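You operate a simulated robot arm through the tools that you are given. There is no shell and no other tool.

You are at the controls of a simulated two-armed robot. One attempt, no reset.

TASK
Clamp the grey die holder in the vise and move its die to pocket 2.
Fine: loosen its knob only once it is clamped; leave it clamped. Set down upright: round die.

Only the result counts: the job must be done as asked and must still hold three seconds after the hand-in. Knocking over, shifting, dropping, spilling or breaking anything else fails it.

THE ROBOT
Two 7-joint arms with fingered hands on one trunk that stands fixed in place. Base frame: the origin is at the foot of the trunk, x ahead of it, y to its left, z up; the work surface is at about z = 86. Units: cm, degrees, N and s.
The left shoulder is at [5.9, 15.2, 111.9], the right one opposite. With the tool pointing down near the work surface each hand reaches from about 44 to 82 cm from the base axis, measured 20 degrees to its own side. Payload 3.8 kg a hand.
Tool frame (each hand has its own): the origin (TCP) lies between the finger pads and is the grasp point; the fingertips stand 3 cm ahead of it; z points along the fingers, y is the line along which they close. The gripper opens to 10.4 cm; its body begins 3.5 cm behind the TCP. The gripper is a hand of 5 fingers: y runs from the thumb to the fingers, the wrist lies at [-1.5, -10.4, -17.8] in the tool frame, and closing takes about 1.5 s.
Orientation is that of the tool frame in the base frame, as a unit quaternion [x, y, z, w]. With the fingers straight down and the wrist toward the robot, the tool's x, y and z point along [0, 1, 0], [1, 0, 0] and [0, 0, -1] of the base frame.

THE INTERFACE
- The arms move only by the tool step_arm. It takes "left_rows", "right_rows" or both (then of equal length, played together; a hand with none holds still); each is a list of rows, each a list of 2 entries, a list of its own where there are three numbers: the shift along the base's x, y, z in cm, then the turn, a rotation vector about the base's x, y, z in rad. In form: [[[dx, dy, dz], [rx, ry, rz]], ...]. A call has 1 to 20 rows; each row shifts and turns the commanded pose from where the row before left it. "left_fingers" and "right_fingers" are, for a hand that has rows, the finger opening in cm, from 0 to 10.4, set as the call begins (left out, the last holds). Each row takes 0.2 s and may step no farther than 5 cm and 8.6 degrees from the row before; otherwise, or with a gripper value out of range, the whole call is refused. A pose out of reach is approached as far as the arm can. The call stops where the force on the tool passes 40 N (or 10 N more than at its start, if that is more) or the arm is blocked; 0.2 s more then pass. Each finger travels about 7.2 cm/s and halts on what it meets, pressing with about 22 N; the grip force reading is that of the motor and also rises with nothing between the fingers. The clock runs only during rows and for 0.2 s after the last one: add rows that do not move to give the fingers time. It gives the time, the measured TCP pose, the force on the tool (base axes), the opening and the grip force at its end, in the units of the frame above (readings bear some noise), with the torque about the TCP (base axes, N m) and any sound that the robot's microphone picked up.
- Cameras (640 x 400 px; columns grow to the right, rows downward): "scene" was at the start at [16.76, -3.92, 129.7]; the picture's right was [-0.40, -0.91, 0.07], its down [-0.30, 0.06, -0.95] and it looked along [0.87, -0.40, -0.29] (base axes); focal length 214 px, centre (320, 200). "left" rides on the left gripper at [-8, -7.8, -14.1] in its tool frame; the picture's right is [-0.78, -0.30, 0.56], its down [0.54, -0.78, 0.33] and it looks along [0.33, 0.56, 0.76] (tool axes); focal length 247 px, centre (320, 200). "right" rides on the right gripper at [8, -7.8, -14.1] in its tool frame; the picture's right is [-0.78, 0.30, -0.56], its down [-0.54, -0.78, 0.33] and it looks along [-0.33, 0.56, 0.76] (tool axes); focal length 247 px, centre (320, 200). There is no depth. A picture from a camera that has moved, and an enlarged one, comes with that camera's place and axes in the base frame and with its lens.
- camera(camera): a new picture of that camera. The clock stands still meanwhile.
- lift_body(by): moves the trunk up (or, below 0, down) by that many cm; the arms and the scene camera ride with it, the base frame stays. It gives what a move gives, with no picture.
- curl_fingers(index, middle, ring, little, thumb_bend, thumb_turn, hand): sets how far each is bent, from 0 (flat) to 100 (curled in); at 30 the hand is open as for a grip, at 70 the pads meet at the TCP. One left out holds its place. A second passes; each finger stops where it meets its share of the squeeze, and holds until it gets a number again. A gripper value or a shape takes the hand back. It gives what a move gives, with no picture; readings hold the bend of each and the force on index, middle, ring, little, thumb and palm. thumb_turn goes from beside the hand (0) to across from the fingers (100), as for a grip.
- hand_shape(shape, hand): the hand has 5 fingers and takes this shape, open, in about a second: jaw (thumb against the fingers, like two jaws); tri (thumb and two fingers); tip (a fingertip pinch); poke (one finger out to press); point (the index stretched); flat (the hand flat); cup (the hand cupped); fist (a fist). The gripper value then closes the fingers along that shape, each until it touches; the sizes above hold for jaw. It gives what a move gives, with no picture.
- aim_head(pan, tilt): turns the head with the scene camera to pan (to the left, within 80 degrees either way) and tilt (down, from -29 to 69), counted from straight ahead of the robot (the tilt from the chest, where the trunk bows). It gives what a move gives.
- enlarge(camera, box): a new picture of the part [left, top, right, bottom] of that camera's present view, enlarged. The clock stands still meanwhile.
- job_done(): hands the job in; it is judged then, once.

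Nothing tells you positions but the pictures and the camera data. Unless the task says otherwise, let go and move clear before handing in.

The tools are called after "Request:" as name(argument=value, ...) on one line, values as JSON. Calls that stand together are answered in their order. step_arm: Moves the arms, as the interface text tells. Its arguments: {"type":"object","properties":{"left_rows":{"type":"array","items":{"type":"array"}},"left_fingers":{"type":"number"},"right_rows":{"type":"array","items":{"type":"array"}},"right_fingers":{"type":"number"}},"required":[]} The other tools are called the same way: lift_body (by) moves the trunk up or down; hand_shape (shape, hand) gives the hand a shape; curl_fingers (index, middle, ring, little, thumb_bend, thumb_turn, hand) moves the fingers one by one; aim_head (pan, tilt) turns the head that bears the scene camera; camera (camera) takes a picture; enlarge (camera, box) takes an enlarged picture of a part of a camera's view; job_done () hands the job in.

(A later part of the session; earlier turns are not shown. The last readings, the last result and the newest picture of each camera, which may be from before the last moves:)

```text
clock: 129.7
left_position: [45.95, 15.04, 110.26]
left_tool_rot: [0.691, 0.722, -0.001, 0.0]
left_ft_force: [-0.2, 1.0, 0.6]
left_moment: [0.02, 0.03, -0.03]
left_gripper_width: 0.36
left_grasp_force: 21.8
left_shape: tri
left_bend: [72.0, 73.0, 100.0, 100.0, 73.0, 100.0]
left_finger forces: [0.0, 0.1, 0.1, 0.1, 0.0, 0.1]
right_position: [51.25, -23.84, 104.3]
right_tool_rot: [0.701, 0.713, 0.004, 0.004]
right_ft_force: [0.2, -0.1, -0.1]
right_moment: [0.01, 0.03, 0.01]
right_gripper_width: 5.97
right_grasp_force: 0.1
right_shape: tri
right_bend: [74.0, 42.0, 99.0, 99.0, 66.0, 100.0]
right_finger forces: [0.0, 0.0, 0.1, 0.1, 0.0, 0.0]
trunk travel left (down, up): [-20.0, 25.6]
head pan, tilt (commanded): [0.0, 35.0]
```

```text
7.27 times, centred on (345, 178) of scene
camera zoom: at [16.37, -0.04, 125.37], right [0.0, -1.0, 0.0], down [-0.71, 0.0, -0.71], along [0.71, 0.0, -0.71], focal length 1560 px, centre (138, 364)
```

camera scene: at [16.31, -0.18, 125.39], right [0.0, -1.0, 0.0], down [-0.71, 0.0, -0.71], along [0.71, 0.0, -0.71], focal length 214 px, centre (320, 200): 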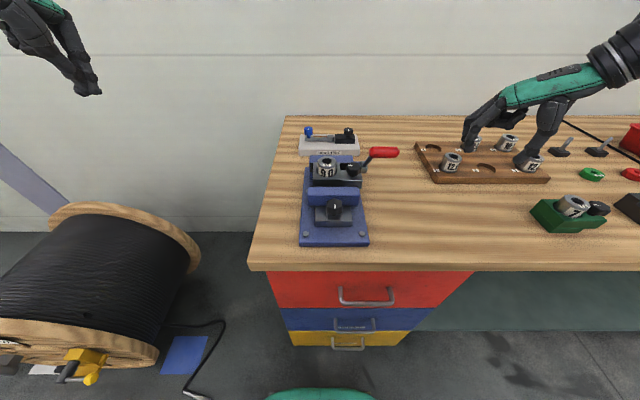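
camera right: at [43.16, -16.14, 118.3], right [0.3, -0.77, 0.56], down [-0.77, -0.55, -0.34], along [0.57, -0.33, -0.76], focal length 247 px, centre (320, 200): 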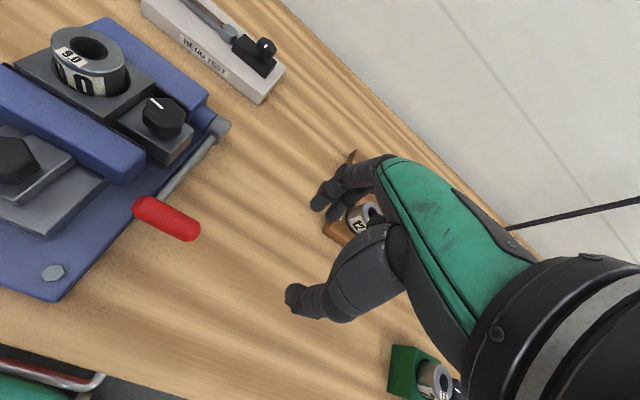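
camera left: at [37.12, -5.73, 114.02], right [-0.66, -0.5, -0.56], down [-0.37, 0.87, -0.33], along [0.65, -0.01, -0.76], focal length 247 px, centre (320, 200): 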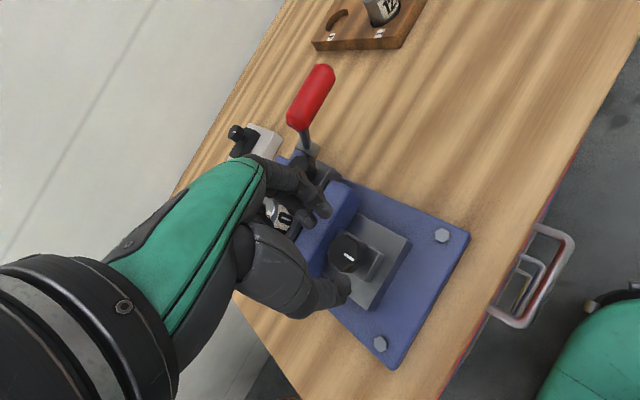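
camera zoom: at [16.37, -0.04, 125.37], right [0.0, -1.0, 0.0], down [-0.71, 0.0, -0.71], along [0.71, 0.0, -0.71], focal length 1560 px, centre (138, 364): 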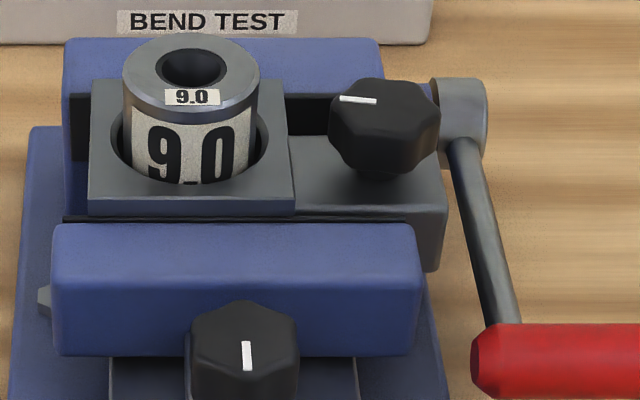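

The holder sits snug between both jaw pads with the lever down. To verify it is really clamped before touching its knob, I'll grip the die with the right hand and try a gentle upward pull (its weight is ~11 N).

Request:
step_arm(right_rows=[[[0, 1, 0], [0, 0, 0.14]], [[0, 1.5, 0], [0, 0, 0.14]], [[0.5, 2, 0], [0, 0, 0.14]], [[0.7, 2.5, 0], [0, 0, 0.14]], [[0.8, 2.5, 0], [0, 0, 0.14]], [[1, 2.5, 0], [0, 0, 0.14]], [[1, 2.5, 0], [0, 0, 0.14]], [[1, 2.5, 0], [0, 0, 0]], [[1, 2.5, 0], [0, 0, 0]], [[1, 2, -0.5], [0, 0, 0]], [[0, 0.6, -0.5], [0, 0, 0]], [[0, 0, 0], [0, 0, 0]]], right_fingers=6.0)

Request:
enlarge(camera="scene", box=[290, 90, 410, 220])

Request:
camera(camera="right")

```text
clock: 132.3
left_position: [45.96, 15.13, 110.25]
left_tool_rot: [0.692, 0.722, 0.001, 0.001]
left_ft_force: [0.4, 0.2, -0.2]
left_moment: [-0.01, 0.01, -0.01]
left_gripper_width: 0.31
left_grasp_force: 22.1
left_shape: tri
left_bend: [72.0, 73.0, 100.0, 100.0, 73.0, 100.0]
left_finger forces: [0.1, 0.0, 0.0, 0.0, 0.0, 0.0]
right_position: [58.11, -1.88, 102.87]
right_tool_rot: [0.285, 0.958, 0.006, 0.002]
right_ft_force: [0.0, 0.6, 1.1]
right_moment: [-0.03, 0.0, 0.02]
right_gripper_width: 5.93
right_grasp_force: 0.0
right_shape: tri
right_bend: [74.0, 42.0, 99.0, 99.0, 66.0, 100.0]
right_finger forces: [0.1, 0.0, 0.0, 0.0, 0.0, 0.0]
trunk travel left (down, up): [-20.0, 25.6]
head pan, tilt (commanded): [0.0, 35.0]
```

```text
3.08 times, centred on (350, 155) of scene
camera zoom: at [16.32, -0.11, 125.39], right [0.0, -1.0, 0.0], down [-0.71, 0.0, -0.71], along [0.71, 0.0, -0.71], focal length 660 px, centre (228, 338)
```

zoom: 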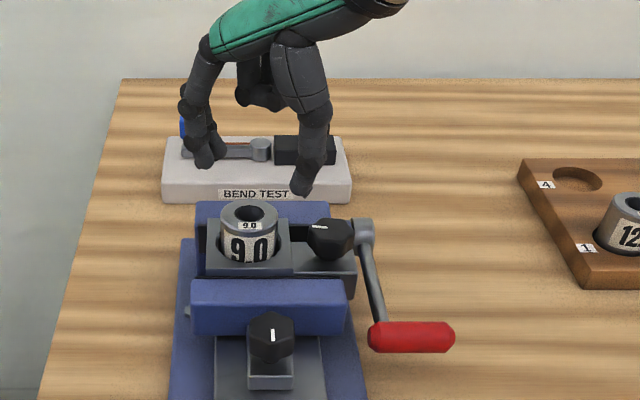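

```text
taken
camera right: at [47.12, -4.2, 117.12], right [0.81, -0.18, 0.56], down [0.03, -0.94, -0.34], along [0.59, 0.29, -0.75], focal length 247 px, centre (320, 200)
```

right: 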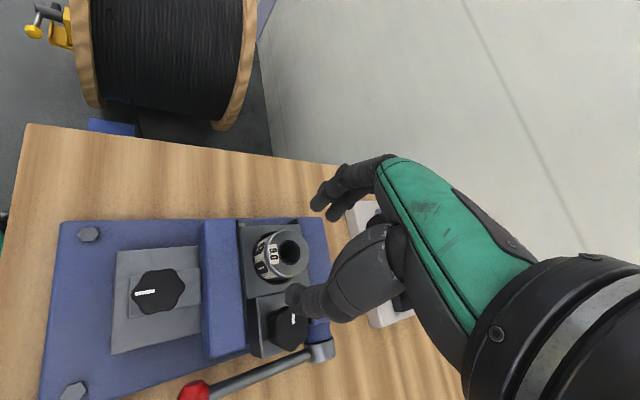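

Request:
step_arm(right_rows=[[[0.2, 0.15, -1.5], [0, 0, 0]], [[0.2, 0.15, -1.5], [0, 0, 0]], [[0, 0, -1.2], [0, 0, 0]], [[0, 0, -0.5], [0, 0, 0]], [[0, 0, 0], [0, 0, 0]]])

Request:
enlarge(camera="scene", box=[290, 110, 400, 220])

```text
clock: 133.5
left_position: [45.98, 15.24, 110.32]
left_tool_rot: [0.692, 0.722, 0.0, 0.0]
left_ft_force: [0.5, -0.1, 0.5]
left_moment: [-0.02, -0.04, 0.01]
left_gripper_width: 0.33
left_grasp_force: 22.0
left_shape: tri
left_bend: [72.0, 73.0, 100.0, 100.0, 73.0, 100.0]
left_finger forces: [0.0, 0.0, 0.0, 0.0, 0.0, 0.1]
right_position: [58.29, -1.81, 98.13]
right_tool_rot: [0.284, 0.959, 0.006, 0.002]
right_ft_force: [0.6, 0.5, 0.6]
right_moment: [0.0, 0.01, -0.02]
right_gripper_width: 5.96
right_grasp_force: 0.0
right_shape: tri
right_bend: [74.0, 42.0, 99.0, 99.0, 66.0, 100.0]
right_finger forces: [0.1, 0.0, 0.0, 0.0, 0.1, 0.0]
right hand out of reach, approached as far as the arm can: row 2
trunk travel left (down, up): [-20.0, 25.6]
head pan, tilt (commanded): [0.0, 35.0]
```

```text
3.64 times, centred on (345, 165) of scene
camera zoom: at [16.36, -0.12, 125.38], right [0.0, -1.0, 0.0], down [-0.71, 0.0, -0.71], along [0.71, 0.0, -0.71], focal length 780 px, centre (229, 327)
```

zoom: 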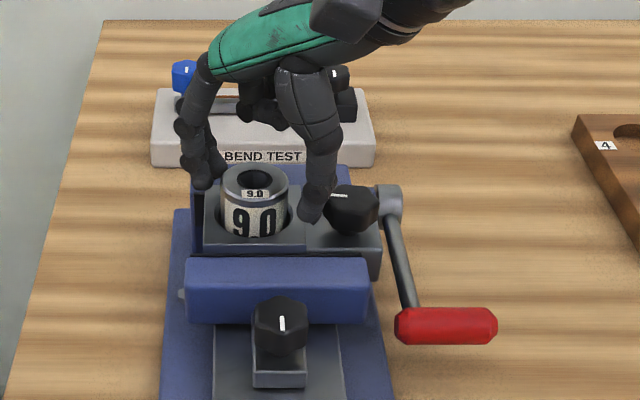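

Request:
step_arm(right_rows=[[[0.15, 0.2, -0.2], [0, 0, 0]], [[0, 0, 0], [0, 0, 0]]])

Request:
step_arm(right_rows=[[[0, 0, 0], [0, 0, 0]], [[0, 0, 0], [0, 0, 0]], [[0, 0, 0], [0, 0, 0]], [[0, 0, 0], [0, 0, 0]], [[0, 0, 0], [0, 0, 0]], [[0, 0, 0], [0, 0, 0]], [[0, 0, 0], [0, 0, 0]]], right_fingers=2.0)

Request:
step_arm(right_rows=[[[0, 0, 0.2], [0, 0, 0]], [[0, 0, 0.2], [0, 0, 0]], [[0, 0, 0.2], [0, 0, 0]], [[0, 0, 0], [0, 0, 0]]])

Request:
enlarge(camera="scene", box=[290, 110, 400, 220])

```text
clock: 134.1
left_position: [45.94, 15.11, 110.2]
left_tool_rot: [0.692, 0.722, -0.001, -0.001]
left_ft_force: [-0.9, -0.1, -0.2]
left_moment: [0.0, -0.05, 0.03]
left_gripper_width: 0.32
left_grasp_force: 22.4
left_shape: tri
left_bend: [72.0, 73.0, 100.0, 100.0, 73.0, 100.0]
left_finger forces: [0.1, 0.0, 0.1, 0.0, 0.0, 0.1]
right_position: [58.33, -1.81, 98.0]
right_tool_rot: [0.284, 0.959, 0.006, 0.002]
right_ft_force: [-0.7, -0.3, 0.5]
right_moment: [-0.01, 0.01, 0.01]
right_gripper_width: 5.96
right_grasp_force: 0.1
right_shape: tri
right_bend: [74.0, 42.0, 99.0, 99.0, 66.0, 100.0]
right_finger forces: [0.0, 0.0, 0.0, 0.1, 0.0, 0.1]
trunk travel left (down, up): [-20.0, 25.6]
head pan, tilt (commanded): [0.0, 35.0]
```

```text
clock: 135.7
left_position: [46.04, 15.23, 110.23]
left_tool_rot: [0.692, 0.722, 0.0, -0.001]
left_ft_force: [-0.5, -0.5, 0.2]
left_moment: [0.04, 0.0, 0.04]
left_gripper_width: 0.34
left_grasp_force: 21.7
left_shape: tri
left_bend: [72.0, 73.0, 100.0, 100.0, 73.0, 100.0]
left_finger forces: [0.0, 0.1, 0.0, 0.1, 0.1, 0.0]
right_position: [58.32, -1.85, 98.07]
right_tool_rot: [0.285, 0.959, 0.006, 0.002]
right_ft_force: [-0.1, 0.1, -0.7]
right_moment: [-0.01, 0.01, -0.01]
right_gripper_width: 3.66
right_grasp_force: 22.1
right_shape: tri
right_bend: [74.0, 52.0, 100.0, 100.0, 74.0, 100.0]
right_finger forces: [9.7, 9.6, 0.0, 0.0, 19.8, 0.0]
trunk travel left (down, up): [-20.0, 25.6]
head pan, tilt (commanded): [0.0, 35.0]
```

```text
clock: 136.7
left_position: [46.23, 15.18, 110.09]
left_tool_rot: [0.692, 0.722, -0.001, -0.001]
left_ft_force: [-0.1, 0.1, 0.3]
left_moment: [-0.03, 0.01, 0.02]
left_gripper_width: 0.36
left_grasp_force: 22.0
left_shape: tri
left_bend: [72.0, 73.0, 100.0, 100.0, 73.0, 100.0]
left_finger forces: [0.0, 0.0, 0.0, 0.0, 0.0, 0.1]
right_position: [58.39, -1.69, 98.31]
right_tool_rot: [0.284, 0.959, 0.004, -0.001]
right_ft_force: [-2.0, -0.9, -19.7]
right_moment: [-0.05, 0.07, 0.0]
right_gripper_width: 3.47
right_grasp_force: 21.4
right_shape: tri
right_bend: [74.0, 52.0, 100.0, 100.0, 73.0, 100.0]
right_finger forces: [9.2, 8.4, 0.0, 0.1, 18.7, 0.0]
trunk travel left (down, up): [-20.0, 25.6]
head pan, tilt (commanded): [0.0, 35.0]
```

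```text
3.64 times, centred on (345, 165) of scene
camera zoom: at [16.64, -0.14, 125.31], right [0.0, -1.0, 0.0], down [-0.71, 0.0, -0.71], along [0.71, 0.0, -0.71], focal length 780 px, centre (229, 327)
```

zoom: 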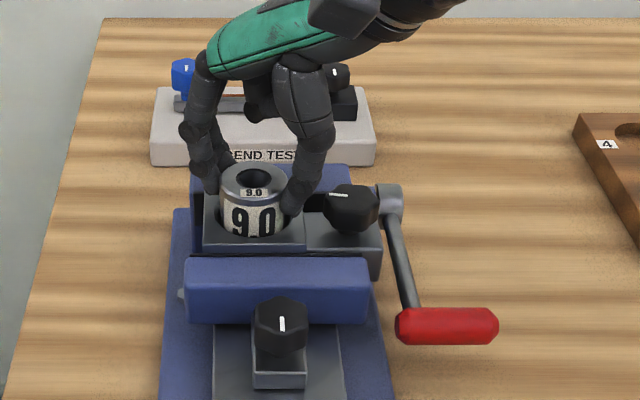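

A ~20 N upward pull (well above the 11 N weight) doesn't move it: the holder is clamped. I'll ease off, release the die, and move to the holder's knob at about (58.6, −8.0).

Request:
step_arm(right_rows=[[[0, 0, -0.3], [0, 0, 0]], [[0, 0, -0.1], [0, 0, 0]], [[0, 0, 0], [0, 0, 0]]])

Request:
step_arm(right_rows=[[[0, 0, 0], [0, 0, 0]], [[0, 0, 0], [0, 0, 0]], [[0, 0, 0], [0, 0, 0]], [[0, 0, 0], [0, 0, 0]], [[0, 0, 0.5], [0, 0, 0]], [[0, 0, 2], [0, 0, 0]], [[0, -1, 2], [0, 0, 0]], [[0, -2, 1], [0, 0, -0.14]], [[0, -2, 0.5], [0, 0, -0.14]], [[0.2, -1.2, 0], [0, 0, -0.14]], [[0, 0, 0], [0, 0, -0.14]], [[0, 0, 0], [0, 0, -0.14]], [[0, 0, 0], [0, 0, -0.14]], [[0, 0, 0], [0, 0, -0.14]], [[0, 0, 0], [0, 0, 0]]], right_fingers=6.0)

Request:
enlarge(camera="scene", box=[290, 90, 410, 220])

Request:
camera(camera="right")

```text
clock: 137.5
left_position: [46.28, 15.11, 110.09]
left_tool_rot: [0.692, 0.722, -0.001, -0.001]
left_ft_force: [0.2, 0.5, -0.1]
left_moment: [0.01, -0.01, 0.0]
left_gripper_width: 0.33
left_grasp_force: 21.8
left_shape: tri
left_bend: [72.0, 73.0, 100.0, 100.0, 73.0, 100.0]
left_finger forces: [0.0, 0.1, 0.0, 0.0, 0.0, 0.1]
right_position: [58.41, -1.85, 98.25]
right_tool_rot: [0.284, 0.959, 0.005, 0.001]
right_ft_force: [-1.4, -0.3, -12.5]
right_moment: [-0.03, -0.02, 0.03]
right_gripper_width: 3.45
right_grasp_force: 21.7
right_shape: tri
right_bend: [74.0, 52.0, 100.0, 100.0, 73.0, 100.0]
right_finger forces: [9.6, 8.7, 0.0, 0.0, 19.1, 0.0]
trunk travel left (down, up): [-20.0, 25.6]
head pan, tilt (commanded): [0.0, 35.0]
```

```text
clock: 140.7
left_position: [45.97, 15.16, 110.28]
left_tool_rot: [0.693, 0.721, -0.001, -0.001]
left_ft_force: [-0.5, -0.1, -1.5]
left_moment: [0.03, 0.01, 0.0]
left_gripper_width: 0.34
left_grasp_force: 22.1
left_shape: tri
left_bend: [72.0, 73.0, 100.0, 100.0, 73.0, 100.0]
left_finger forces: [0.0, 0.0, 0.0, 0.1, 0.0, 0.1]
right_position: [58.61, -7.84, 104.32]
right_tool_rot: [0.703, 0.711, 0.004, 0.005]
right_ft_force: [-0.1, -0.1, -1.1]
right_moment: [0.03, -0.02, 0.04]
right_gripper_width: 5.94
right_grasp_force: 0.0
right_shape: tri
right_bend: [74.0, 42.0, 99.0, 99.0, 66.0, 100.0]
right_finger forces: [0.0, 0.1, 0.0, 0.0, 0.0, 0.1]
trunk travel left (down, up): [-20.0, 25.6]
head pan, tilt (commanded): [0.0, 35.0]
```

```text
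3.08 times, centred on (350, 155) of scene
camera zoom: at [16.34, -0.13, 125.38], right [0.0, -1.0, 0.0], down [-0.71, 0.0, -0.71], along [0.71, 0.0, -0.71], focal length 660 px, centre (228, 338)
```

zoom: 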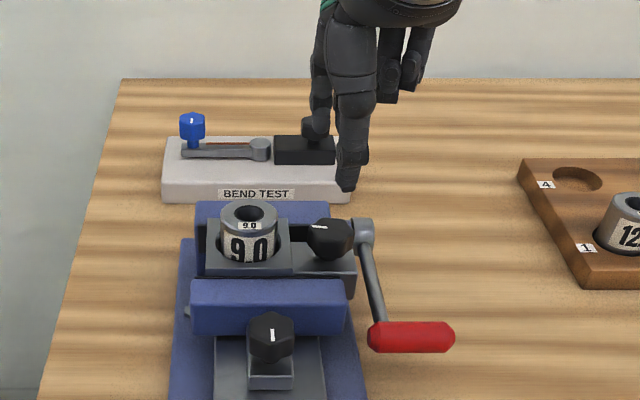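

```text
taken
camera right: at [50.57, 0.0, 118.44], right [0.3, -0.77, 0.56], down [-0.77, -0.54, -0.34], along [0.57, -0.33, -0.75], focal length 247 px, centre (320, 200)
```

right: 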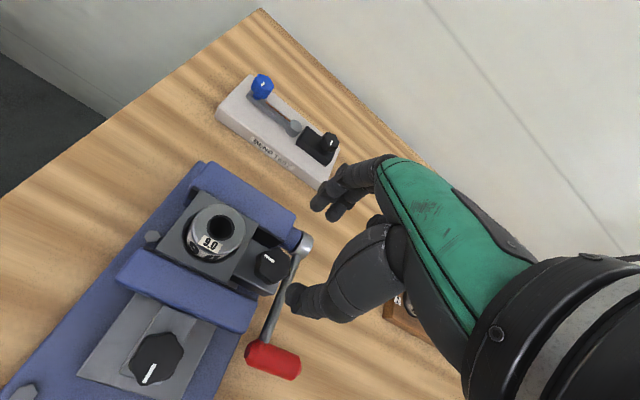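

The right hand is above the holder's knob (58.4, −8.0). Descending to straddle it.

Request:
step_arm(right_rows=[[[-0.1, -0.1, -2.5], [0, 0, 0]], [[-0.1, -0.05, -2.5], [0, 0, 0]], [[0, 0, -1.3], [0, 0, 0]], [[0, 0, -0.5], [0, 0, 0]], [[0, 0, 0], [0, 0, 0]]], right_fingers=5.6)

Request:
enlarge(camera="scene", box=[300, 110, 410, 220])

Request:
enlarge(camera="right", box=[150, 120, 400, 350])

```text
clock: 141.9
left_position: [45.96, 15.13, 110.19]
left_tool_rot: [0.692, 0.722, -0.001, 0.0]
left_ft_force: [-0.5, 0.3, -0.3]
left_moment: [-0.01, 0.0, 0.02]
left_gripper_width: 0.38
left_grasp_force: 22.2
left_shape: tri
left_bend: [72.0, 73.0, 100.0, 100.0, 73.0, 100.0]
left_finger forces: [0.0, 0.1, 0.0, 0.0, 0.0, 0.1]
right_position: [58.35, -7.99, 97.45]
right_tool_rot: [0.702, 0.713, 0.004, 0.003]
right_ft_force: [0.5, 0.0, 1.3]
right_moment: [-0.01, -0.02, 0.0]
right_gripper_width: 5.65
right_grasp_force: 0.1
right_shape: tri
right_bend: [74.0, 43.0, 99.0, 99.0, 68.0, 100.0]
right_finger forces: [0.1, 0.1, 0.1, 0.0, 0.1, 0.0]
trunk travel left (down, up): [-20.0, 25.6]
head pan, tilt (commanded): [0.0, 35.0]
```

```text
3.64 times, centred on (355, 165) of scene
camera zoom: at [16.35, -0.12, 125.38], right [0.0, -1.0, 0.0], down [-0.71, 0.0, -0.71], along [0.71, 0.0, -0.71], focal length 780 px, centre (193, 327)
```

zoom: 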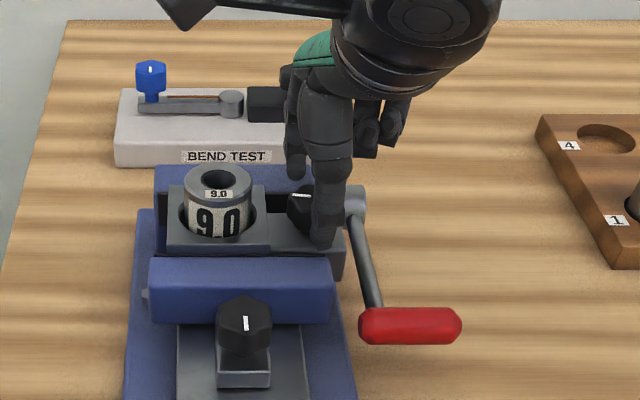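

```text
1.74 times, centred on (275, 235) of right
camera zoom: at [50.38, -0.19, 111.52], right [0.3, -0.77, 0.56], down [-0.77, -0.55, -0.34], along [0.57, -0.33, -0.76], focal length 430 px, centre (398, 139)
```

zoom: 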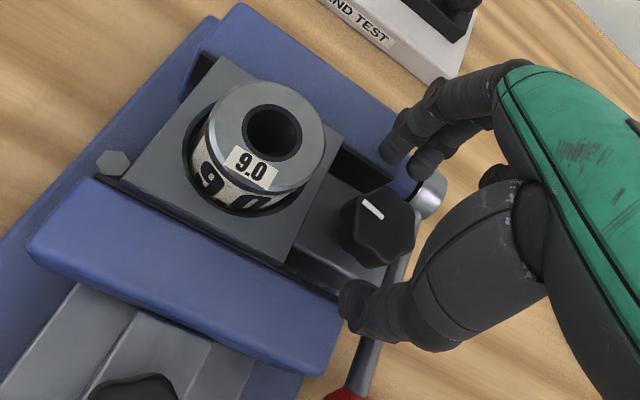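

Request:
step_arm(right_rows=[[[0.05, 0.1, -0.3], [0, 0, 0]], [[0, 0, 0], [0, 0, 0]]])

Request:
step_arm(right_rows=[[[0, 0, 0], [0, 0, 0]], [[0, 0, 0], [0, 0, 0]], [[0, 0, 0], [0, 0, 0]], [[0, 0, 0], [0, 0, 0]], [[0, 0, 0], [0, 0, 0]], [[0, 0, 0], [0, 0, 0]], [[0, 0, 0], [0, 0, 0]]], right_fingers=1.0)

Request:
enlarge(camera="right", box=[150, 120, 400, 350])

```text
clock: 142.5
left_position: [46.01, 15.1, 110.29]
left_tool_rot: [0.692, 0.722, -0.001, 0.0]
left_ft_force: [0.1, -0.1, -0.3]
left_moment: [-0.01, 0.01, -0.04]
left_gripper_width: 0.36
left_grasp_force: 21.9
left_shape: tri
left_bend: [72.0, 73.0, 100.0, 100.0, 73.0, 100.0]
left_finger forces: [0.0, 0.1, 0.1, 0.0, 0.1, 0.1]
right_position: [58.41, -7.95, 97.24]
right_tool_rot: [0.702, 0.712, 0.003, 0.003]
right_ft_force: [0.1, -0.6, -0.3]
right_moment: [-0.02, 0.01, 0.02]
right_gripper_width: 5.65
right_grasp_force: 0.0
right_shape: tri
right_bend: [74.0, 43.0, 99.0, 99.0, 68.0, 100.0]
right_finger forces: [0.1, 0.0, 0.0, 0.0, 0.1, 0.1]
trunk travel left (down, up): [-20.0, 25.6]
head pan, tilt (commanded): [0.0, 35.0]
```

```text
clock: 144.1
left_position: [45.85, 15.22, 110.1]
left_tool_rot: [0.692, 0.722, -0.001, 0.0]
left_ft_force: [0.3, 0.0, 0.1]
left_moment: [0.02, 0.0, -0.01]
left_gripper_width: 0.37
left_grasp_force: 22.1
left_shape: tri
left_bend: [72.0, 73.0, 100.0, 100.0, 73.0, 100.0]
left_finger forces: [0.0, 0.1, 0.0, 0.0, 0.0, 0.0]
right_position: [58.41, -7.9, 97.22]
right_tool_rot: [0.701, 0.713, 0.003, 0.004]
right_ft_force: [-6.1, 0.8, -0.4]
right_moment: [0.03, 0.14, 0.01]
right_gripper_width: 2.38
right_grasp_force: 21.7
right_shape: tri
right_bend: [74.0, 58.0, 100.0, 100.0, 73.0, 100.0]
right_finger forces: [8.3, 8.6, 0.1, 0.0, 22.6, 0.0]
trunk travel left (down, up): [-20.0, 25.6]
head pan, tilt (commanded): [0.0, 35.0]
```

```text
1.74 times, centred on (275, 235) of right
camera zoom: at [50.34, -0.09, 111.27], right [0.3, -0.77, 0.56], down [-0.77, -0.55, -0.34], along [0.57, -0.33, -0.76], focal length 430 px, centre (398, 139)
```

zoom: 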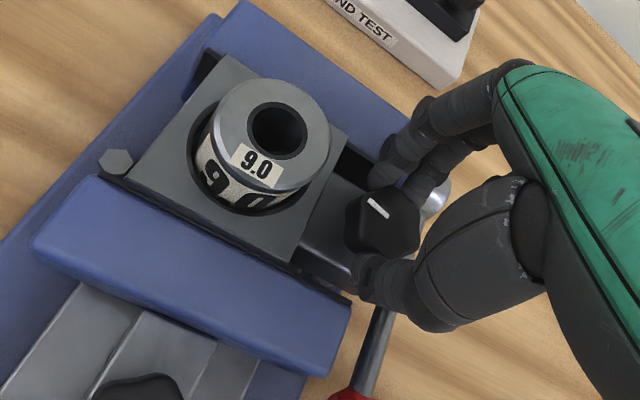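

Knob gripped. I'll turn counter-clockwise; since the camera turns with the hand, the mark should stay fixed in its view if the knob follows.

Request:
step_arm(right_rows=[[[0, 0, 0], [0, 0, 0.1]], [[0, 0, 0], [0, 0, 0.1]], [[0, 0, 0], [0, 0, 0.1]], [[0, 0, 0], [0, 0, 0.1]]])

Request:
enlarge(camera="right", box=[150, 120, 400, 350])

Request:
enlarge(camera="scene", box=[300, 110, 410, 220])

```text
clock: 145.1
left_position: [45.96, 15.06, 110.33]
left_tool_rot: [0.693, 0.721, 0.0, 0.0]
left_ft_force: [-0.6, -0.4, 0.1]
left_moment: [-0.03, 0.0, -0.01]
left_gripper_width: 0.31
left_grasp_force: 21.7
left_shape: tri
left_bend: [72.0, 73.0, 100.0, 100.0, 73.0, 100.0]
left_finger forces: [0.1, 0.0, 0.0, 0.0, 0.1, 0.1]
right_position: [58.42, -7.98, 97.28]
right_tool_rot: [0.546, 0.838, 0.005, 0.003]
right_ft_force: [-3.8, -4.3, 0.4]
right_moment: [-0.07, 0.17, -0.09]
right_gripper_width: 2.37
right_grasp_force: 21.8
right_shape: tri
right_bend: [74.0, 60.0, 100.0, 100.0, 73.0, 99.0]
right_finger forces: [8.8, 9.4, 0.1, 0.1, 23.2, 0.1]
trunk travel left (down, up): [-20.0, 25.6]
head pan, tilt (commanded): [0.0, 35.0]
```

```text
1.74 times, centred on (275, 235) of right
camera zoom: at [48.01, -3.96, 111.28], right [0.58, -0.59, 0.56], down [-0.49, -0.8, -0.34], along [0.65, -0.08, -0.75], focal length 430 px, centre (398, 139)
```

zoom: 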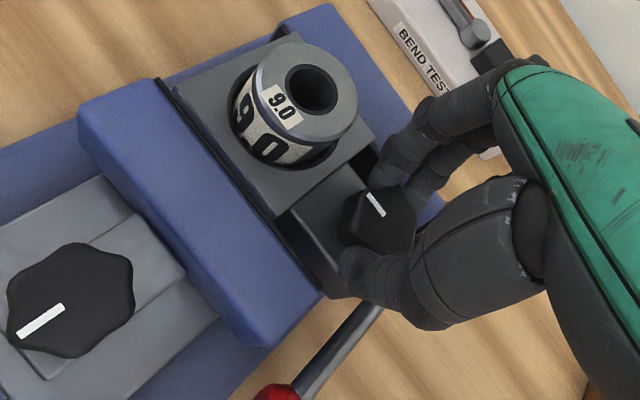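

```text
3.64 times, centred on (355, 165) of scene
camera zoom: at [16.33, -0.21, 125.38], right [0.0, -1.0, 0.0], down [-0.71, 0.0, -0.71], along [0.71, 0.0, -0.71], focal length 780 px, centre (193, 327)
```

zoom: 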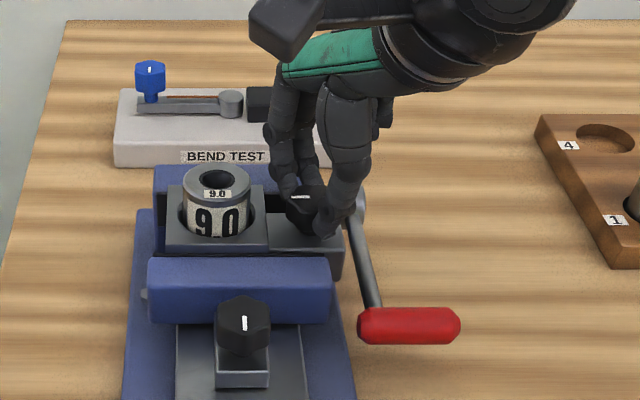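

The knob hasn't followed yet and the torque is small; I'll keep turning to see whether it builds and the knob breaks loose.

Request:
step_arm(right_rows=[[[0, 0, 0], [0, 0, 0.12]], [[0, 0, 0], [0, 0, 0.12]], [[0, 0, 0], [0, 0, 0.12]], [[0, 0, 0], [0, 0, 0.12]]])

Request:
enlarge(camera="right", box=[150, 120, 400, 350])

Request:
enlarge(camera="scene", box=[300, 110, 410, 220])

```text
clock: 146.1
left_position: [45.99, 15.06, 110.35]
left_tool_rot: [0.692, 0.722, -0.001, -0.001]
left_ft_force: [1.0, -0.6, 0.5]
left_moment: [0.02, 0.03, -0.04]
left_gripper_width: 0.38
left_grasp_force: 21.9
left_shape: tri
left_bend: [72.0, 73.0, 100.0, 100.0, 73.0, 100.0]
left_finger forces: [0.0, 0.0, 0.1, 0.0, 0.0, 0.0]
right_position: [58.49, -7.94, 97.3]
right_tool_rot: [0.331, 0.944, 0.007, 0.003]
right_ft_force: [-3.7, -1.4, 0.0]
right_moment: [-0.06, 0.05, -0.11]
right_gripper_width: 2.34
right_grasp_force: 22.3
right_shape: tri
right_bend: [74.0, 60.0, 100.0, 100.0, 73.0, 98.0]
right_finger forces: [10.2, 10.3, 0.0, 0.0, 22.6, 0.0]
trunk travel left (down, up): [-20.0, 25.6]
head pan, tilt (commanded): [0.0, 35.0]
```

```text
1.74 times, centred on (275, 235) of right
camera zoom: at [47.3, -9.24, 111.28], right [0.79, -0.26, 0.56], down [-0.06, -0.94, -0.34], along [0.61, 0.23, -0.75], focal length 430 px, centre (398, 139)
```

zoom: 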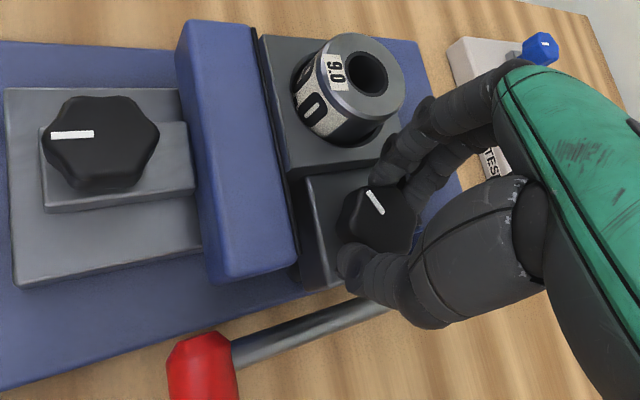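

```text
3.64 times, centred on (355, 165) of scene
camera zoom: at [16.36, -0.16, 125.38], right [0.0, -1.0, 0.0], down [-0.71, 0.0, -0.71], along [0.71, 0.0, -0.71], focal length 780 px, centre (193, 327)
```

zoom: 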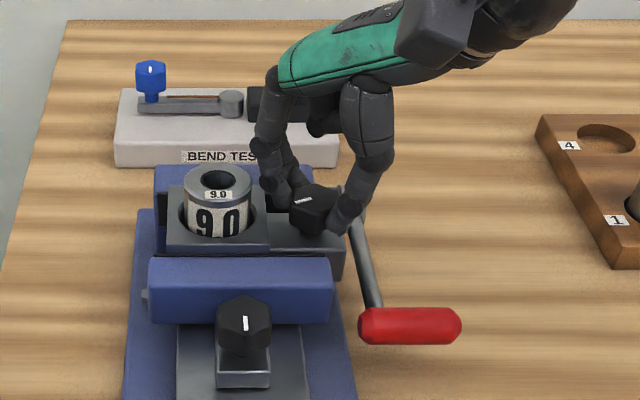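

The knob is turning now (mark stays fixed in the hand's view, torque ~0.1 N·m). Continuing the stroke.

Request:
step_arm(right_rows=[[[0, 0, 0], [0, 0, 0.12]], [[0, 0, 0], [0, 0, 0.12]], [[0, 0, 0], [0, 0, 0.12]], [[0, 0, 0], [0, 0, 0.12]], [[0, 0, 0], [0, 0, 0.12]]])

Request:
enlarge(camera="right", box=[150, 120, 400, 350])

Request:
enlarge(camera="scene", box=[300, 110, 410, 220])

```text
clock: 147.3
left_position: [45.94, 15.16, 110.2]
left_tool_rot: [0.693, 0.721, 0.0, -0.001]
left_ft_force: [-0.9, 0.3, 0.0]
left_moment: [-0.02, 0.0, 0.0]
left_gripper_width: 0.36
left_grasp_force: 22.2
left_shape: tri
left_bend: [72.0, 73.0, 100.0, 100.0, 73.0, 100.0]
left_finger forces: [0.0, 0.0, 0.1, 0.0, 0.1, 0.1]
right_position: [58.46, -7.94, 97.24]
right_tool_rot: [0.037, 0.999, 0.005, 0.0]
right_ft_force: [-4.5, 0.4, -0.7]
right_moment: [-0.01, 0.07, -0.1]
right_gripper_width: 2.32
right_grasp_force: 21.4
right_shape: tri
right_bend: [74.0, 60.0, 100.0, 100.0, 74.0, 97.0]
right_finger forces: [11.7, 10.4, 0.0, 0.1, 22.1, 0.1]
trunk travel left (down, up): [-20.0, 25.6]
head pan, tilt (commanded): [0.0, 35.0]
```

```text
1.74 times, centred on (275, 235) of right
camera zoom: at [49.98, -15.3, 111.29], right [0.8, 0.23, 0.56], down [0.48, -0.81, -0.34], along [0.37, 0.54, -0.75], focal length 430 px, centre (398, 139)
```

zoom: 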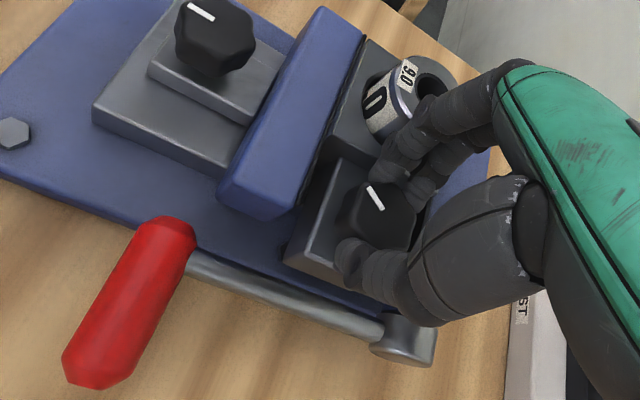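

```text
3.64 times, centred on (355, 165) of scene
camera zoom: at [16.32, -0.11, 125.38], right [0.0, -1.0, 0.0], down [-0.71, 0.0, -0.71], along [0.71, 0.0, -0.71], focal length 780 px, centre (193, 327)
```

zoom: 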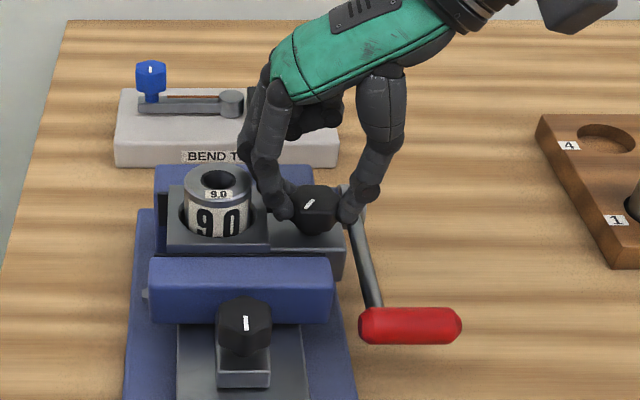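

The knob has turned about 60° (mark rotated in the scene view). I'll release, lift, wind the wrist back and take another stroke.

Request:
step_arm(right_rows=[[[0, 0, 0], [0, 0, 0]], [[0, 0, 0], [0, 0, 0]], [[0, 0, 0], [0, 0, 0]], [[0, 0, 0.5], [0, 0, 0]], [[0, 0, 1.5], [0, 0, 0]], [[0, 0, 1.5], [0, 0, 0]], [[0, 0, 0], [0, 0, -0.14]], [[0, 0, 0], [0, 0, -0.14]], [[0, 0, 0], [0, 0, -0.14]], [[0, 0, 0], [0, 0, -0.14]], [[0, 0, 0], [0, 0, -0.14]], [[0, 0, 0], [0, 0, -0.14]], [[0, 0, 0], [0, 0, -0.14]], [[0, 0, 0], [0, 0, -0.14]], [[0, 0, 0], [0, 0, -0.14]], [[0, 0, 0], [0, 0, -0.14]], [[0, 0, 0], [0, 0, -0.1]], [[0, 0, 0], [0, 0, 0]]], right_fingers=5.6)

Request:
enlarge(camera="scene", box=[300, 110, 410, 220])

Request:
enlarge(camera="right", box=[150, 120, 400, 350])

```text
clock: 151.1
left_position: [46.0, 15.16, 110.24]
left_tool_rot: [0.692, 0.722, 0.0, -0.001]
left_ft_force: [0.6, 0.5, 0.0]
left_moment: [0.01, -0.02, 0.01]
left_gripper_width: 0.34
left_grasp_force: 22.5
left_shape: tri
left_bend: [72.0, 73.0, 100.0, 100.0, 73.0, 100.0]
left_finger forces: [0.0, 0.0, 0.0, 0.0, 0.1, 0.1]
right_position: [58.65, -8.02, 100.75]
right_tool_rot: [0.71, 0.705, 0.004, 0.004]
right_ft_force: [-0.8, 0.3, -0.7]
right_moment: [0.02, -0.01, -0.01]
right_gripper_width: 5.55
right_grasp_force: 0.1
right_shape: tri
right_bend: [74.0, 43.0, 99.0, 99.0, 68.0, 100.0]
right_finger forces: [0.0, 0.1, 0.0, 0.0, 0.0, 0.0]
trunk travel left (down, up): [-20.0, 25.6]
head pan, tilt (commanded): [0.0, 35.0]
```

```text
3.64 times, centred on (355, 165) of scene
camera zoom: at [16.34, -0.12, 125.38], right [0.0, -1.0, 0.0], down [-0.71, 0.0, -0.71], along [0.71, 0.0, -0.71], focal length 780 px, centre (193, 327)
```

zoom: 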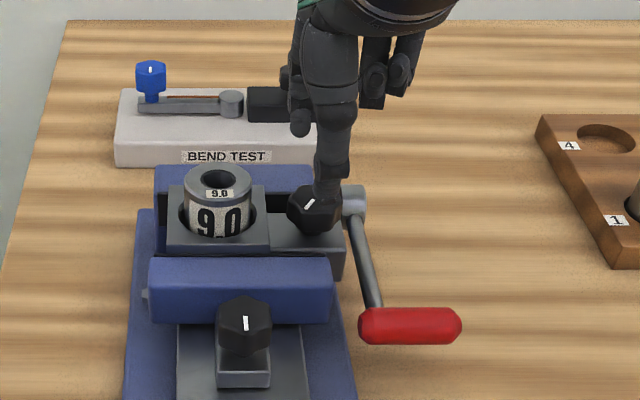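

```text
1.74 times, centred on (275, 235) of right
camera zoom: at [50.64, 0.08, 114.85], right [0.28, -0.78, 0.56], down [-0.78, -0.53, -0.34], along [0.56, -0.34, -0.75], focal length 430 px, centre (398, 139)
```

zoom: 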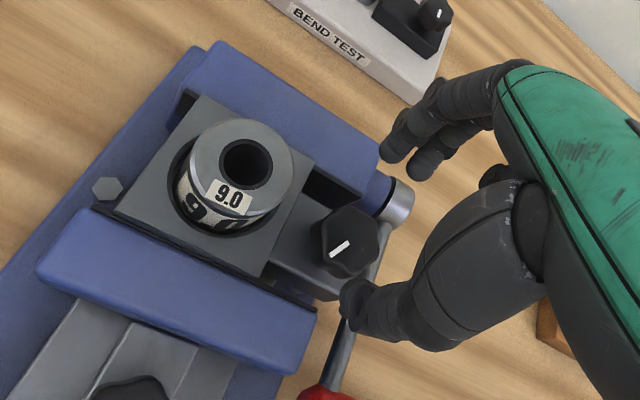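

The knob has turned ~65–70° counter-clockwise. Second stroke: lower, grip, and turn again.

Request:
step_arm(right_rows=[[[-0.2, 0.1, -2.0], [0, 0, 0]], [[0, 0, -1.3], [0, 0, 0]], [[0, 0, -0.2], [0, 0, 0]], [[0, 0, 0], [0, 0, 0]]])

Request:
step_arm(right_rows=[[[0, 0, 0], [0, 0, 0]], [[0, 0, 0], [0, 0, 0]], [[0, 0, 0], [0, 0, 0]], [[0, 0, 0], [0, 0, 0]], [[0, 0, 0], [0, 0, 0]], [[0, 0, 0], [0, 0, 0]], [[0, 0, 0], [0, 0, 0]]], right_fingers=1.0)

Request:
step_arm(right_rows=[[[0, 0, 0], [0, 0, 0.12]], [[0, 0, 0], [0, 0, 0.12]], [[0, 0, 0], [0, 0, 0.12]], [[0, 0, 0], [0, 0, 0.12]], [[0, 0, 0], [0, 0, 0.12]], [[0, 0, 0], [0, 0, 0.12]], [[0, 0, 0], [0, 0, 0.12]]])

Request:
enlarge(camera="right", box=[150, 120, 400, 350])

Request:
enlarge(camera="scene", box=[300, 110, 410, 220])

```text
clock: 152.1
left_position: [45.93, 15.19, 110.22]
left_tool_rot: [0.692, 0.722, 0.0, -0.001]
left_ft_force: [0.0, -0.3, 0.1]
left_moment: [0.04, -0.02, 0.02]
left_gripper_width: 0.33
left_grasp_force: 21.8
left_shape: tri
left_bend: [72.0, 73.0, 100.0, 100.0, 73.0, 100.0]
left_finger forces: [0.1, 0.0, 0.0, 0.0, 0.0, 0.0]
right_position: [58.19, -7.87, 97.28]
right_tool_rot: [0.709, 0.706, 0.004, 0.003]
right_ft_force: [-1.0, 0.5, -0.1]
right_moment: [-0.01, 0.01, -0.01]
right_gripper_width: 5.6
right_grasp_force: 0.0
right_shape: tri
right_bend: [74.0, 43.0, 99.0, 99.0, 68.0, 100.0]
right_finger forces: [0.0, 0.0, 0.1, 0.0, 0.1, 0.1]
trunk travel left (down, up): [-20.0, 25.6]
head pan, tilt (commanded): [0.0, 35.0]
```

```text
clock: 153.7
left_position: [45.92, 15.12, 110.16]
left_tool_rot: [0.692, 0.722, -0.001, -0.001]
left_ft_force: [-0.1, -0.2, 0.4]
left_moment: [-0.02, -0.01, 0.0]
left_gripper_width: 0.34
left_grasp_force: 22.1
left_shape: tri
left_bend: [72.0, 73.0, 100.0, 100.0, 73.0, 100.0]
left_finger forces: [0.0, 0.0, 0.1, 0.0, 0.0, 0.0]
right_position: [58.19, -7.82, 97.34]
right_tool_rot: [0.708, 0.706, 0.004, 0.004]
right_ft_force: [-1.7, 2.7, -0.1]
right_moment: [0.08, 0.04, 0.03]
right_gripper_width: 2.58
right_grasp_force: 22.2
right_shape: tri
right_bend: [74.0, 57.0, 100.0, 100.0, 74.0, 100.0]
right_finger forces: [8.6, 9.8, 0.1, 0.0, 19.8, 0.0]
trunk travel left (down, up): [-20.0, 25.6]
head pan, tilt (commanded): [0.0, 35.0]
```

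```text
clock: 155.3
left_position: [45.91, 14.97, 110.25]
left_tool_rot: [0.692, 0.722, 0.0, -0.001]
left_ft_force: [-0.3, 0.1, -0.1]
left_moment: [-0.02, 0.0, -0.01]
left_gripper_width: 0.34
left_grasp_force: 22.1
left_shape: tri
left_bend: [72.0, 73.0, 100.0, 100.0, 73.0, 100.0]
left_finger forces: [0.0, 0.1, 0.0, 0.0, 0.0, 0.0]
right_position: [58.36, -7.86, 97.26]
right_tool_rot: [0.358, 0.934, 0.007, 0.002]
right_ft_force: [-0.7, -4.4, 1.1]
right_moment: [-0.09, 0.07, -0.15]
right_gripper_width: 2.55
right_grasp_force: 22.1
right_shape: tri
right_bend: [74.0, 59.0, 100.0, 100.0, 74.0, 98.0]
right_finger forces: [8.6, 10.8, 0.1, 0.0, 23.0, 0.0]
trunk travel left (down, up): [-20.0, 25.6]
head pan, tilt (commanded): [0.0, 35.0]
```

```text
1.74 times, centred on (275, 235) of right
camera zoom: at [47.08, -8.57, 111.31], right [0.77, -0.31, 0.56], down [-0.12, -0.93, -0.34], along [0.63, 0.2, -0.75], focal length 430 px, centre (398, 139)
```

zoom: 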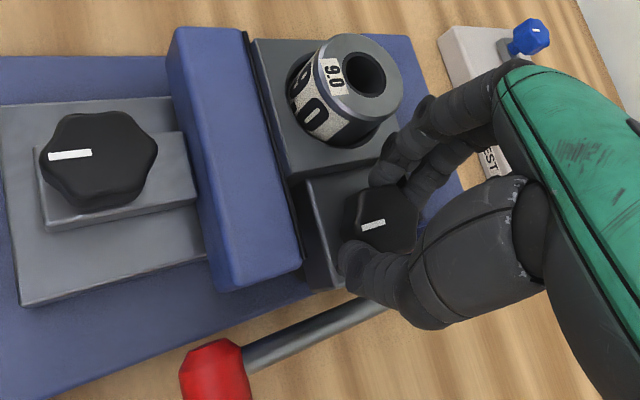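

```text
3.64 times, centred on (355, 165) of scene
camera zoom: at [16.33, -0.21, 125.38], right [0.0, -1.0, 0.0], down [-0.71, 0.0, -0.71], along [0.71, 0.0, -0.71], focal length 780 px, centre (193, 327)
```

zoom: 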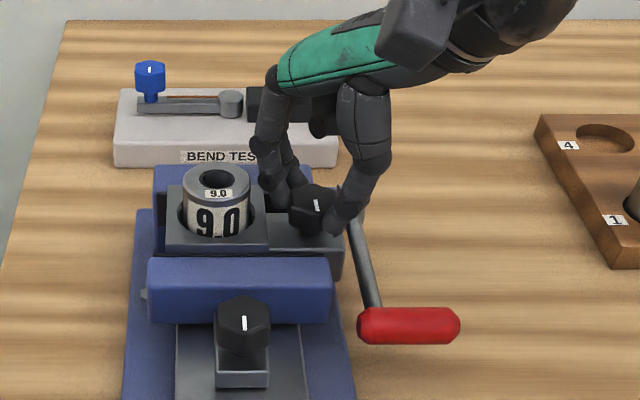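

Request:
step_arm(right_rows=[[[0, 0, 0], [0, 0, 0.12]], [[0, 0, 0], [0, 0, 0.12]], [[0, 0, 0], [0, 0, 0.12]], [[0, 0, 0], [0, 0, 0.12]], [[0, 0, 0], [0, 0, 0.12]], [[0, 0, 0], [0, 0, 0.12]]])

Request:
enlarge(camera="right", box=[150, 120, 400, 350])

Request:
enlarge(camera="scene", box=[300, 110, 410, 220])

```text
clock: 156.7
left_position: [46.07, 15.25, 110.27]
left_tool_rot: [0.692, 0.722, -0.001, -0.001]
left_ft_force: [0.5, 0.3, 0.1]
left_moment: [-0.01, 0.0, 0.01]
left_gripper_width: 0.32
left_grasp_force: 22.4
left_shape: tri
left_bend: [72.0, 73.0, 100.0, 100.0, 73.0, 100.0]
left_finger forces: [0.0, 0.0, 0.0, 0.0, 0.1, 0.0]
right_position: [58.22, -7.88, 97.25]
right_tool_rot: [0.006, 1.0, 0.007, 0.0]
right_ft_force: [6.5, 2.8, 0.9]
right_moment: [0.2, -0.26, -0.42]
right_gripper_width: 2.33
right_grasp_force: 22.1
right_shape: tri
right_bend: [74.0, 60.0, 100.0, 100.0, 76.0, 93.0]
right_finger forces: [10.0, 20.9, 0.0, 0.0, 23.4, 0.0]
trunk travel left (down, up): [-20.0, 25.6]
head pan, tilt (commanded): [0.0, 35.0]
```

```text
1.74 times, centred on (275, 235) of right
camera zoom: at [50.17, -15.69, 111.26], right [0.78, 0.28, 0.56], down [0.53, -0.78, -0.34], along [0.34, 0.56, -0.75], focal length 430 px, centre (398, 139)
```

zoom: 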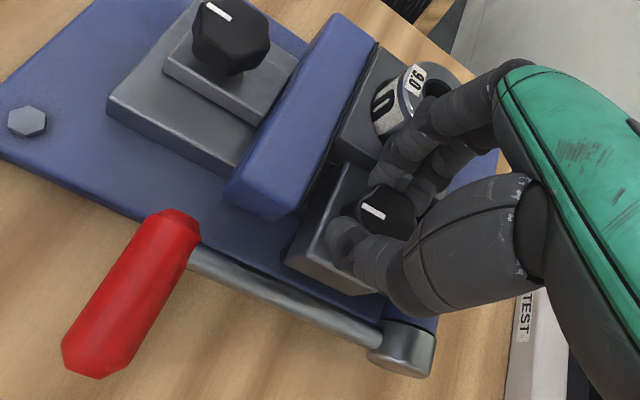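

```text
3.64 times, centred on (355, 165) of scene
camera zoom: at [16.55, 0.0, 125.34], right [0.0, -1.0, 0.0], down [-0.71, 0.0, -0.71], along [0.71, 0.0, -0.71], focal length 780 px, centre (193, 327)
```

zoom: 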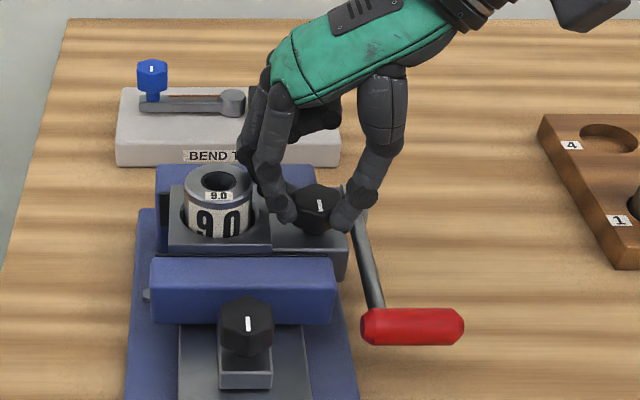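

The knob has reached its counter-clockwise stop after ~90° (torque rose to 0.42 N·m, mark no longer follows), so it's fully loosened. I'll release it, lift away, and go to the die.

Request:
step_arm(right_rows=[[[0, 0, 0], [0, 0, -0.06]], [[0, 0, 0], [0, 0, 0]], [[0, 0, 0], [0, 0, 0]], [[0, 0, 0], [0, 0, 0]], [[0, 0, 0.5], [0, 0, 0]], [[0, 0, 2], [0, 0, 0]], [[0, 0, 2.5], [0, 0, -0.14]], [[0, 1, 1], [0, 0, -0.14]], [[0, 2, 0], [0, 0, -0.14]], [[0, 2, 0], [0, 0, -0.1]], [[0, 1, 0], [0, 0, 0]], [[0, 0, 0], [0, 0, 0]]], right_fingers=6.0)

Request:
enlarge(camera="scene", box=[300, 90, 410, 220])

Request:
camera(camera="right")

```text
clock: 159.3
left_position: [45.88, 15.17, 110.24]
left_tool_rot: [0.692, 0.722, -0.001, 0.0]
left_ft_force: [-1.1, 0.1, 0.8]
left_moment: [0.02, 0.02, -0.01]
left_gripper_width: 0.33
left_grasp_force: 22.4
left_shape: tri
left_bend: [72.0, 73.0, 100.0, 100.0, 73.0, 100.0]
left_finger forces: [0.0, 0.0, 0.1, 0.0, 0.0, 0.1]
right_position: [58.27, -1.96, 103.24]
right_tool_rot: [0.293, 0.956, 0.005, 0.002]
right_ft_force: [-0.4, -0.8, -0.9]
right_moment: [-0.02, 0.0, -0.03]
right_gripper_width: 5.97
right_grasp_force: 0.1
right_shape: tri
right_bend: [74.0, 42.0, 99.0, 99.0, 66.0, 100.0]
right_finger forces: [0.0, 0.1, 0.0, 0.0, 0.0, 0.0]
trunk travel left (down, up): [-20.0, 25.6]
head pan, tilt (commanded): [0.0, 35.0]
```

```text
3.08 times, centred on (355, 155) of scene
camera zoom: at [16.32, -0.11, 125.38], right [0.0, -1.0, 0.0], down [-0.71, 0.0, -0.71], along [0.71, 0.0, -0.71], focal length 660 px, centre (212, 338)
```

zoom: 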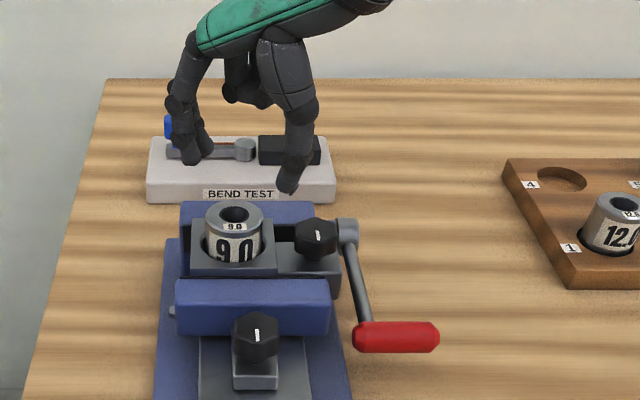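

```text
taken
camera right: at [47.17, -4.15, 117.29], right [0.8, -0.2, 0.56], down [0.01, -0.94, -0.34], along [0.59, 0.28, -0.75], focal length 247 px, centre (320, 200)
```

right: 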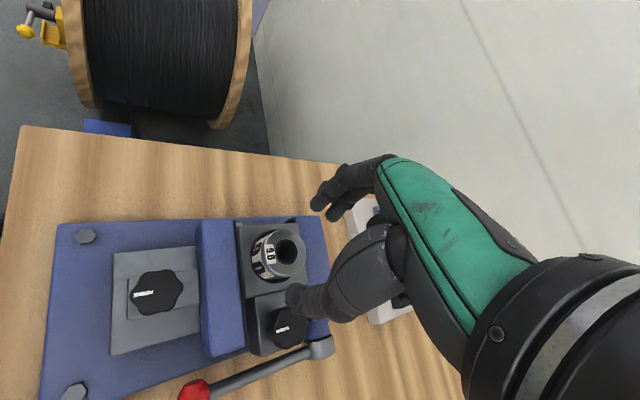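

The knob's mark now points along x (loosened ~90°). I'll descend and grip the die.

Request:
step_arm(right_rows=[[[0, 0, -2], [0, 0, 0]], [[0, 0, -2], [0, 0, 0]], [[0.1, 0.2, -1.0], [0, 0, 0]], [[0, 0.1, -0.3], [0, 0, 0]], [[0, 0, 0], [0, 0, 0]]])

Request:
step_arm(right_rows=[[[0, 0, 0], [0, 0, 0]], [[0, 0, 0], [0, 0, 0]], [[0, 0, 0], [0, 0, 0]], [[0, 0, 0], [0, 0, 0]], [[0, 0, 0], [0, 0, 0]], [[0, 0, 0], [0, 0, 0]], [[0, 0, 0], [0, 0, 0]]], right_fingers=2.0)

Request:
step_arm(right_rows=[[[0, 0, 0.3], [0, 0, 0]], [[0, 0, 0.3], [0, 0, 0]], [[0, 0, 0.3], [0, 0, 0]], [[0, 0, 0], [0, 0, 0]]])

Request:
enlarge(camera="scene", box=[290, 110, 400, 220])

```text
clock: 160.5
left_position: [46.0, 15.16, 110.29]
left_tool_rot: [0.693, 0.721, 0.0, 0.0]
left_ft_force: [-0.2, -0.4, 0.2]
left_moment: [0.0, 0.06, -0.02]
left_gripper_width: 0.31
left_grasp_force: 22.2
left_shape: tri
left_bend: [72.0, 73.0, 100.0, 100.0, 73.0, 100.0]
left_finger forces: [0.0, 0.0, 0.0, 0.0, 0.0, 0.0]
right_position: [58.24, -1.74, 97.72]
right_tool_rot: [0.293, 0.956, 0.006, 0.002]
right_ft_force: [0.0, 0.0, -1.0]
right_moment: [-0.01, 0.0, -0.01]
right_gripper_width: 5.98
right_grasp_force: 0.2
right_shape: tri
right_bend: [74.0, 42.0, 99.0, 99.0, 66.0, 100.0]
right_finger forces: [0.1, 0.0, 0.0, 0.0, 0.0, 0.0]
trunk travel left (down, up): [-20.0, 25.6]
head pan, tilt (commanded): [0.0, 35.0]
```

```text
clock: 162.1
left_position: [46.08, 15.16, 110.25]
left_tool_rot: [0.692, 0.722, 0.0, 0.0]
left_ft_force: [-0.9, -0.3, 0.5]
left_moment: [-0.03, 0.0, -0.01]
left_gripper_width: 0.36
left_grasp_force: 22.1
left_shape: tri
left_bend: [72.0, 73.0, 100.0, 100.0, 73.0, 100.0]
left_finger forces: [0.1, 0.1, 0.0, 0.0, 0.0, 0.0]
right_position: [58.26, -1.69, 97.74]
right_tool_rot: [0.293, 0.956, 0.007, 0.002]
right_ft_force: [0.4, -0.1, 0.5]
right_moment: [0.0, 0.01, 0.01]
right_gripper_width: 3.62
right_grasp_force: 21.6
right_shape: tri
right_bend: [74.0, 53.0, 100.0, 100.0, 73.0, 100.0]
right_finger forces: [9.6, 9.6, 0.0, 0.1, 19.8, 0.0]
trunk travel left (down, up): [-20.0, 25.6]
head pan, tilt (commanded): [0.0, 35.0]
```

```text
clock: 163.1
left_position: [46.06, 15.13, 110.19]
left_tool_rot: [0.692, 0.722, 0.0, 0.0]
left_ft_force: [-0.6, 0.4, 0.9]
left_moment: [-0.02, -0.01, -0.01]
left_gripper_width: 0.33
left_grasp_force: 22.0
left_shape: tri
left_bend: [72.0, 73.0, 100.0, 100.0, 73.0, 100.0]
left_finger forces: [0.1, 0.1, 0.0, 0.0, 0.1, 0.0]
right_position: [58.19, -1.73, 98.82]
right_tool_rot: [0.293, 0.956, 0.006, 0.001]
right_ft_force: [0.7, 0.0, -5.1]
right_moment: [-0.01, -0.03, 0.02]
right_gripper_width: 3.63
right_grasp_force: 21.7
right_shape: tri
right_bend: [74.0, 53.0, 100.0, 100.0, 73.0, 100.0]
right_finger forces: [9.5, 9.8, 0.1, 0.0, 19.7, 0.0]
trunk travel left (down, up): [-20.0, 25.6]
head pan, tilt (commanded): [0.0, 35.0]
```

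```text
3.64 times, centred on (345, 165) of scene
camera zoom: at [16.43, -0.12, 125.36], right [0.0, -1.0, 0.0], down [-0.71, 0.0, -0.71], along [0.71, 0.0, -0.71], focal length 780 px, centre (229, 327)
```

zoom: 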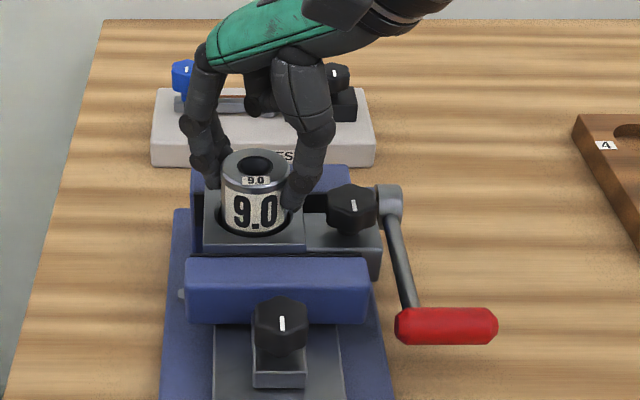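

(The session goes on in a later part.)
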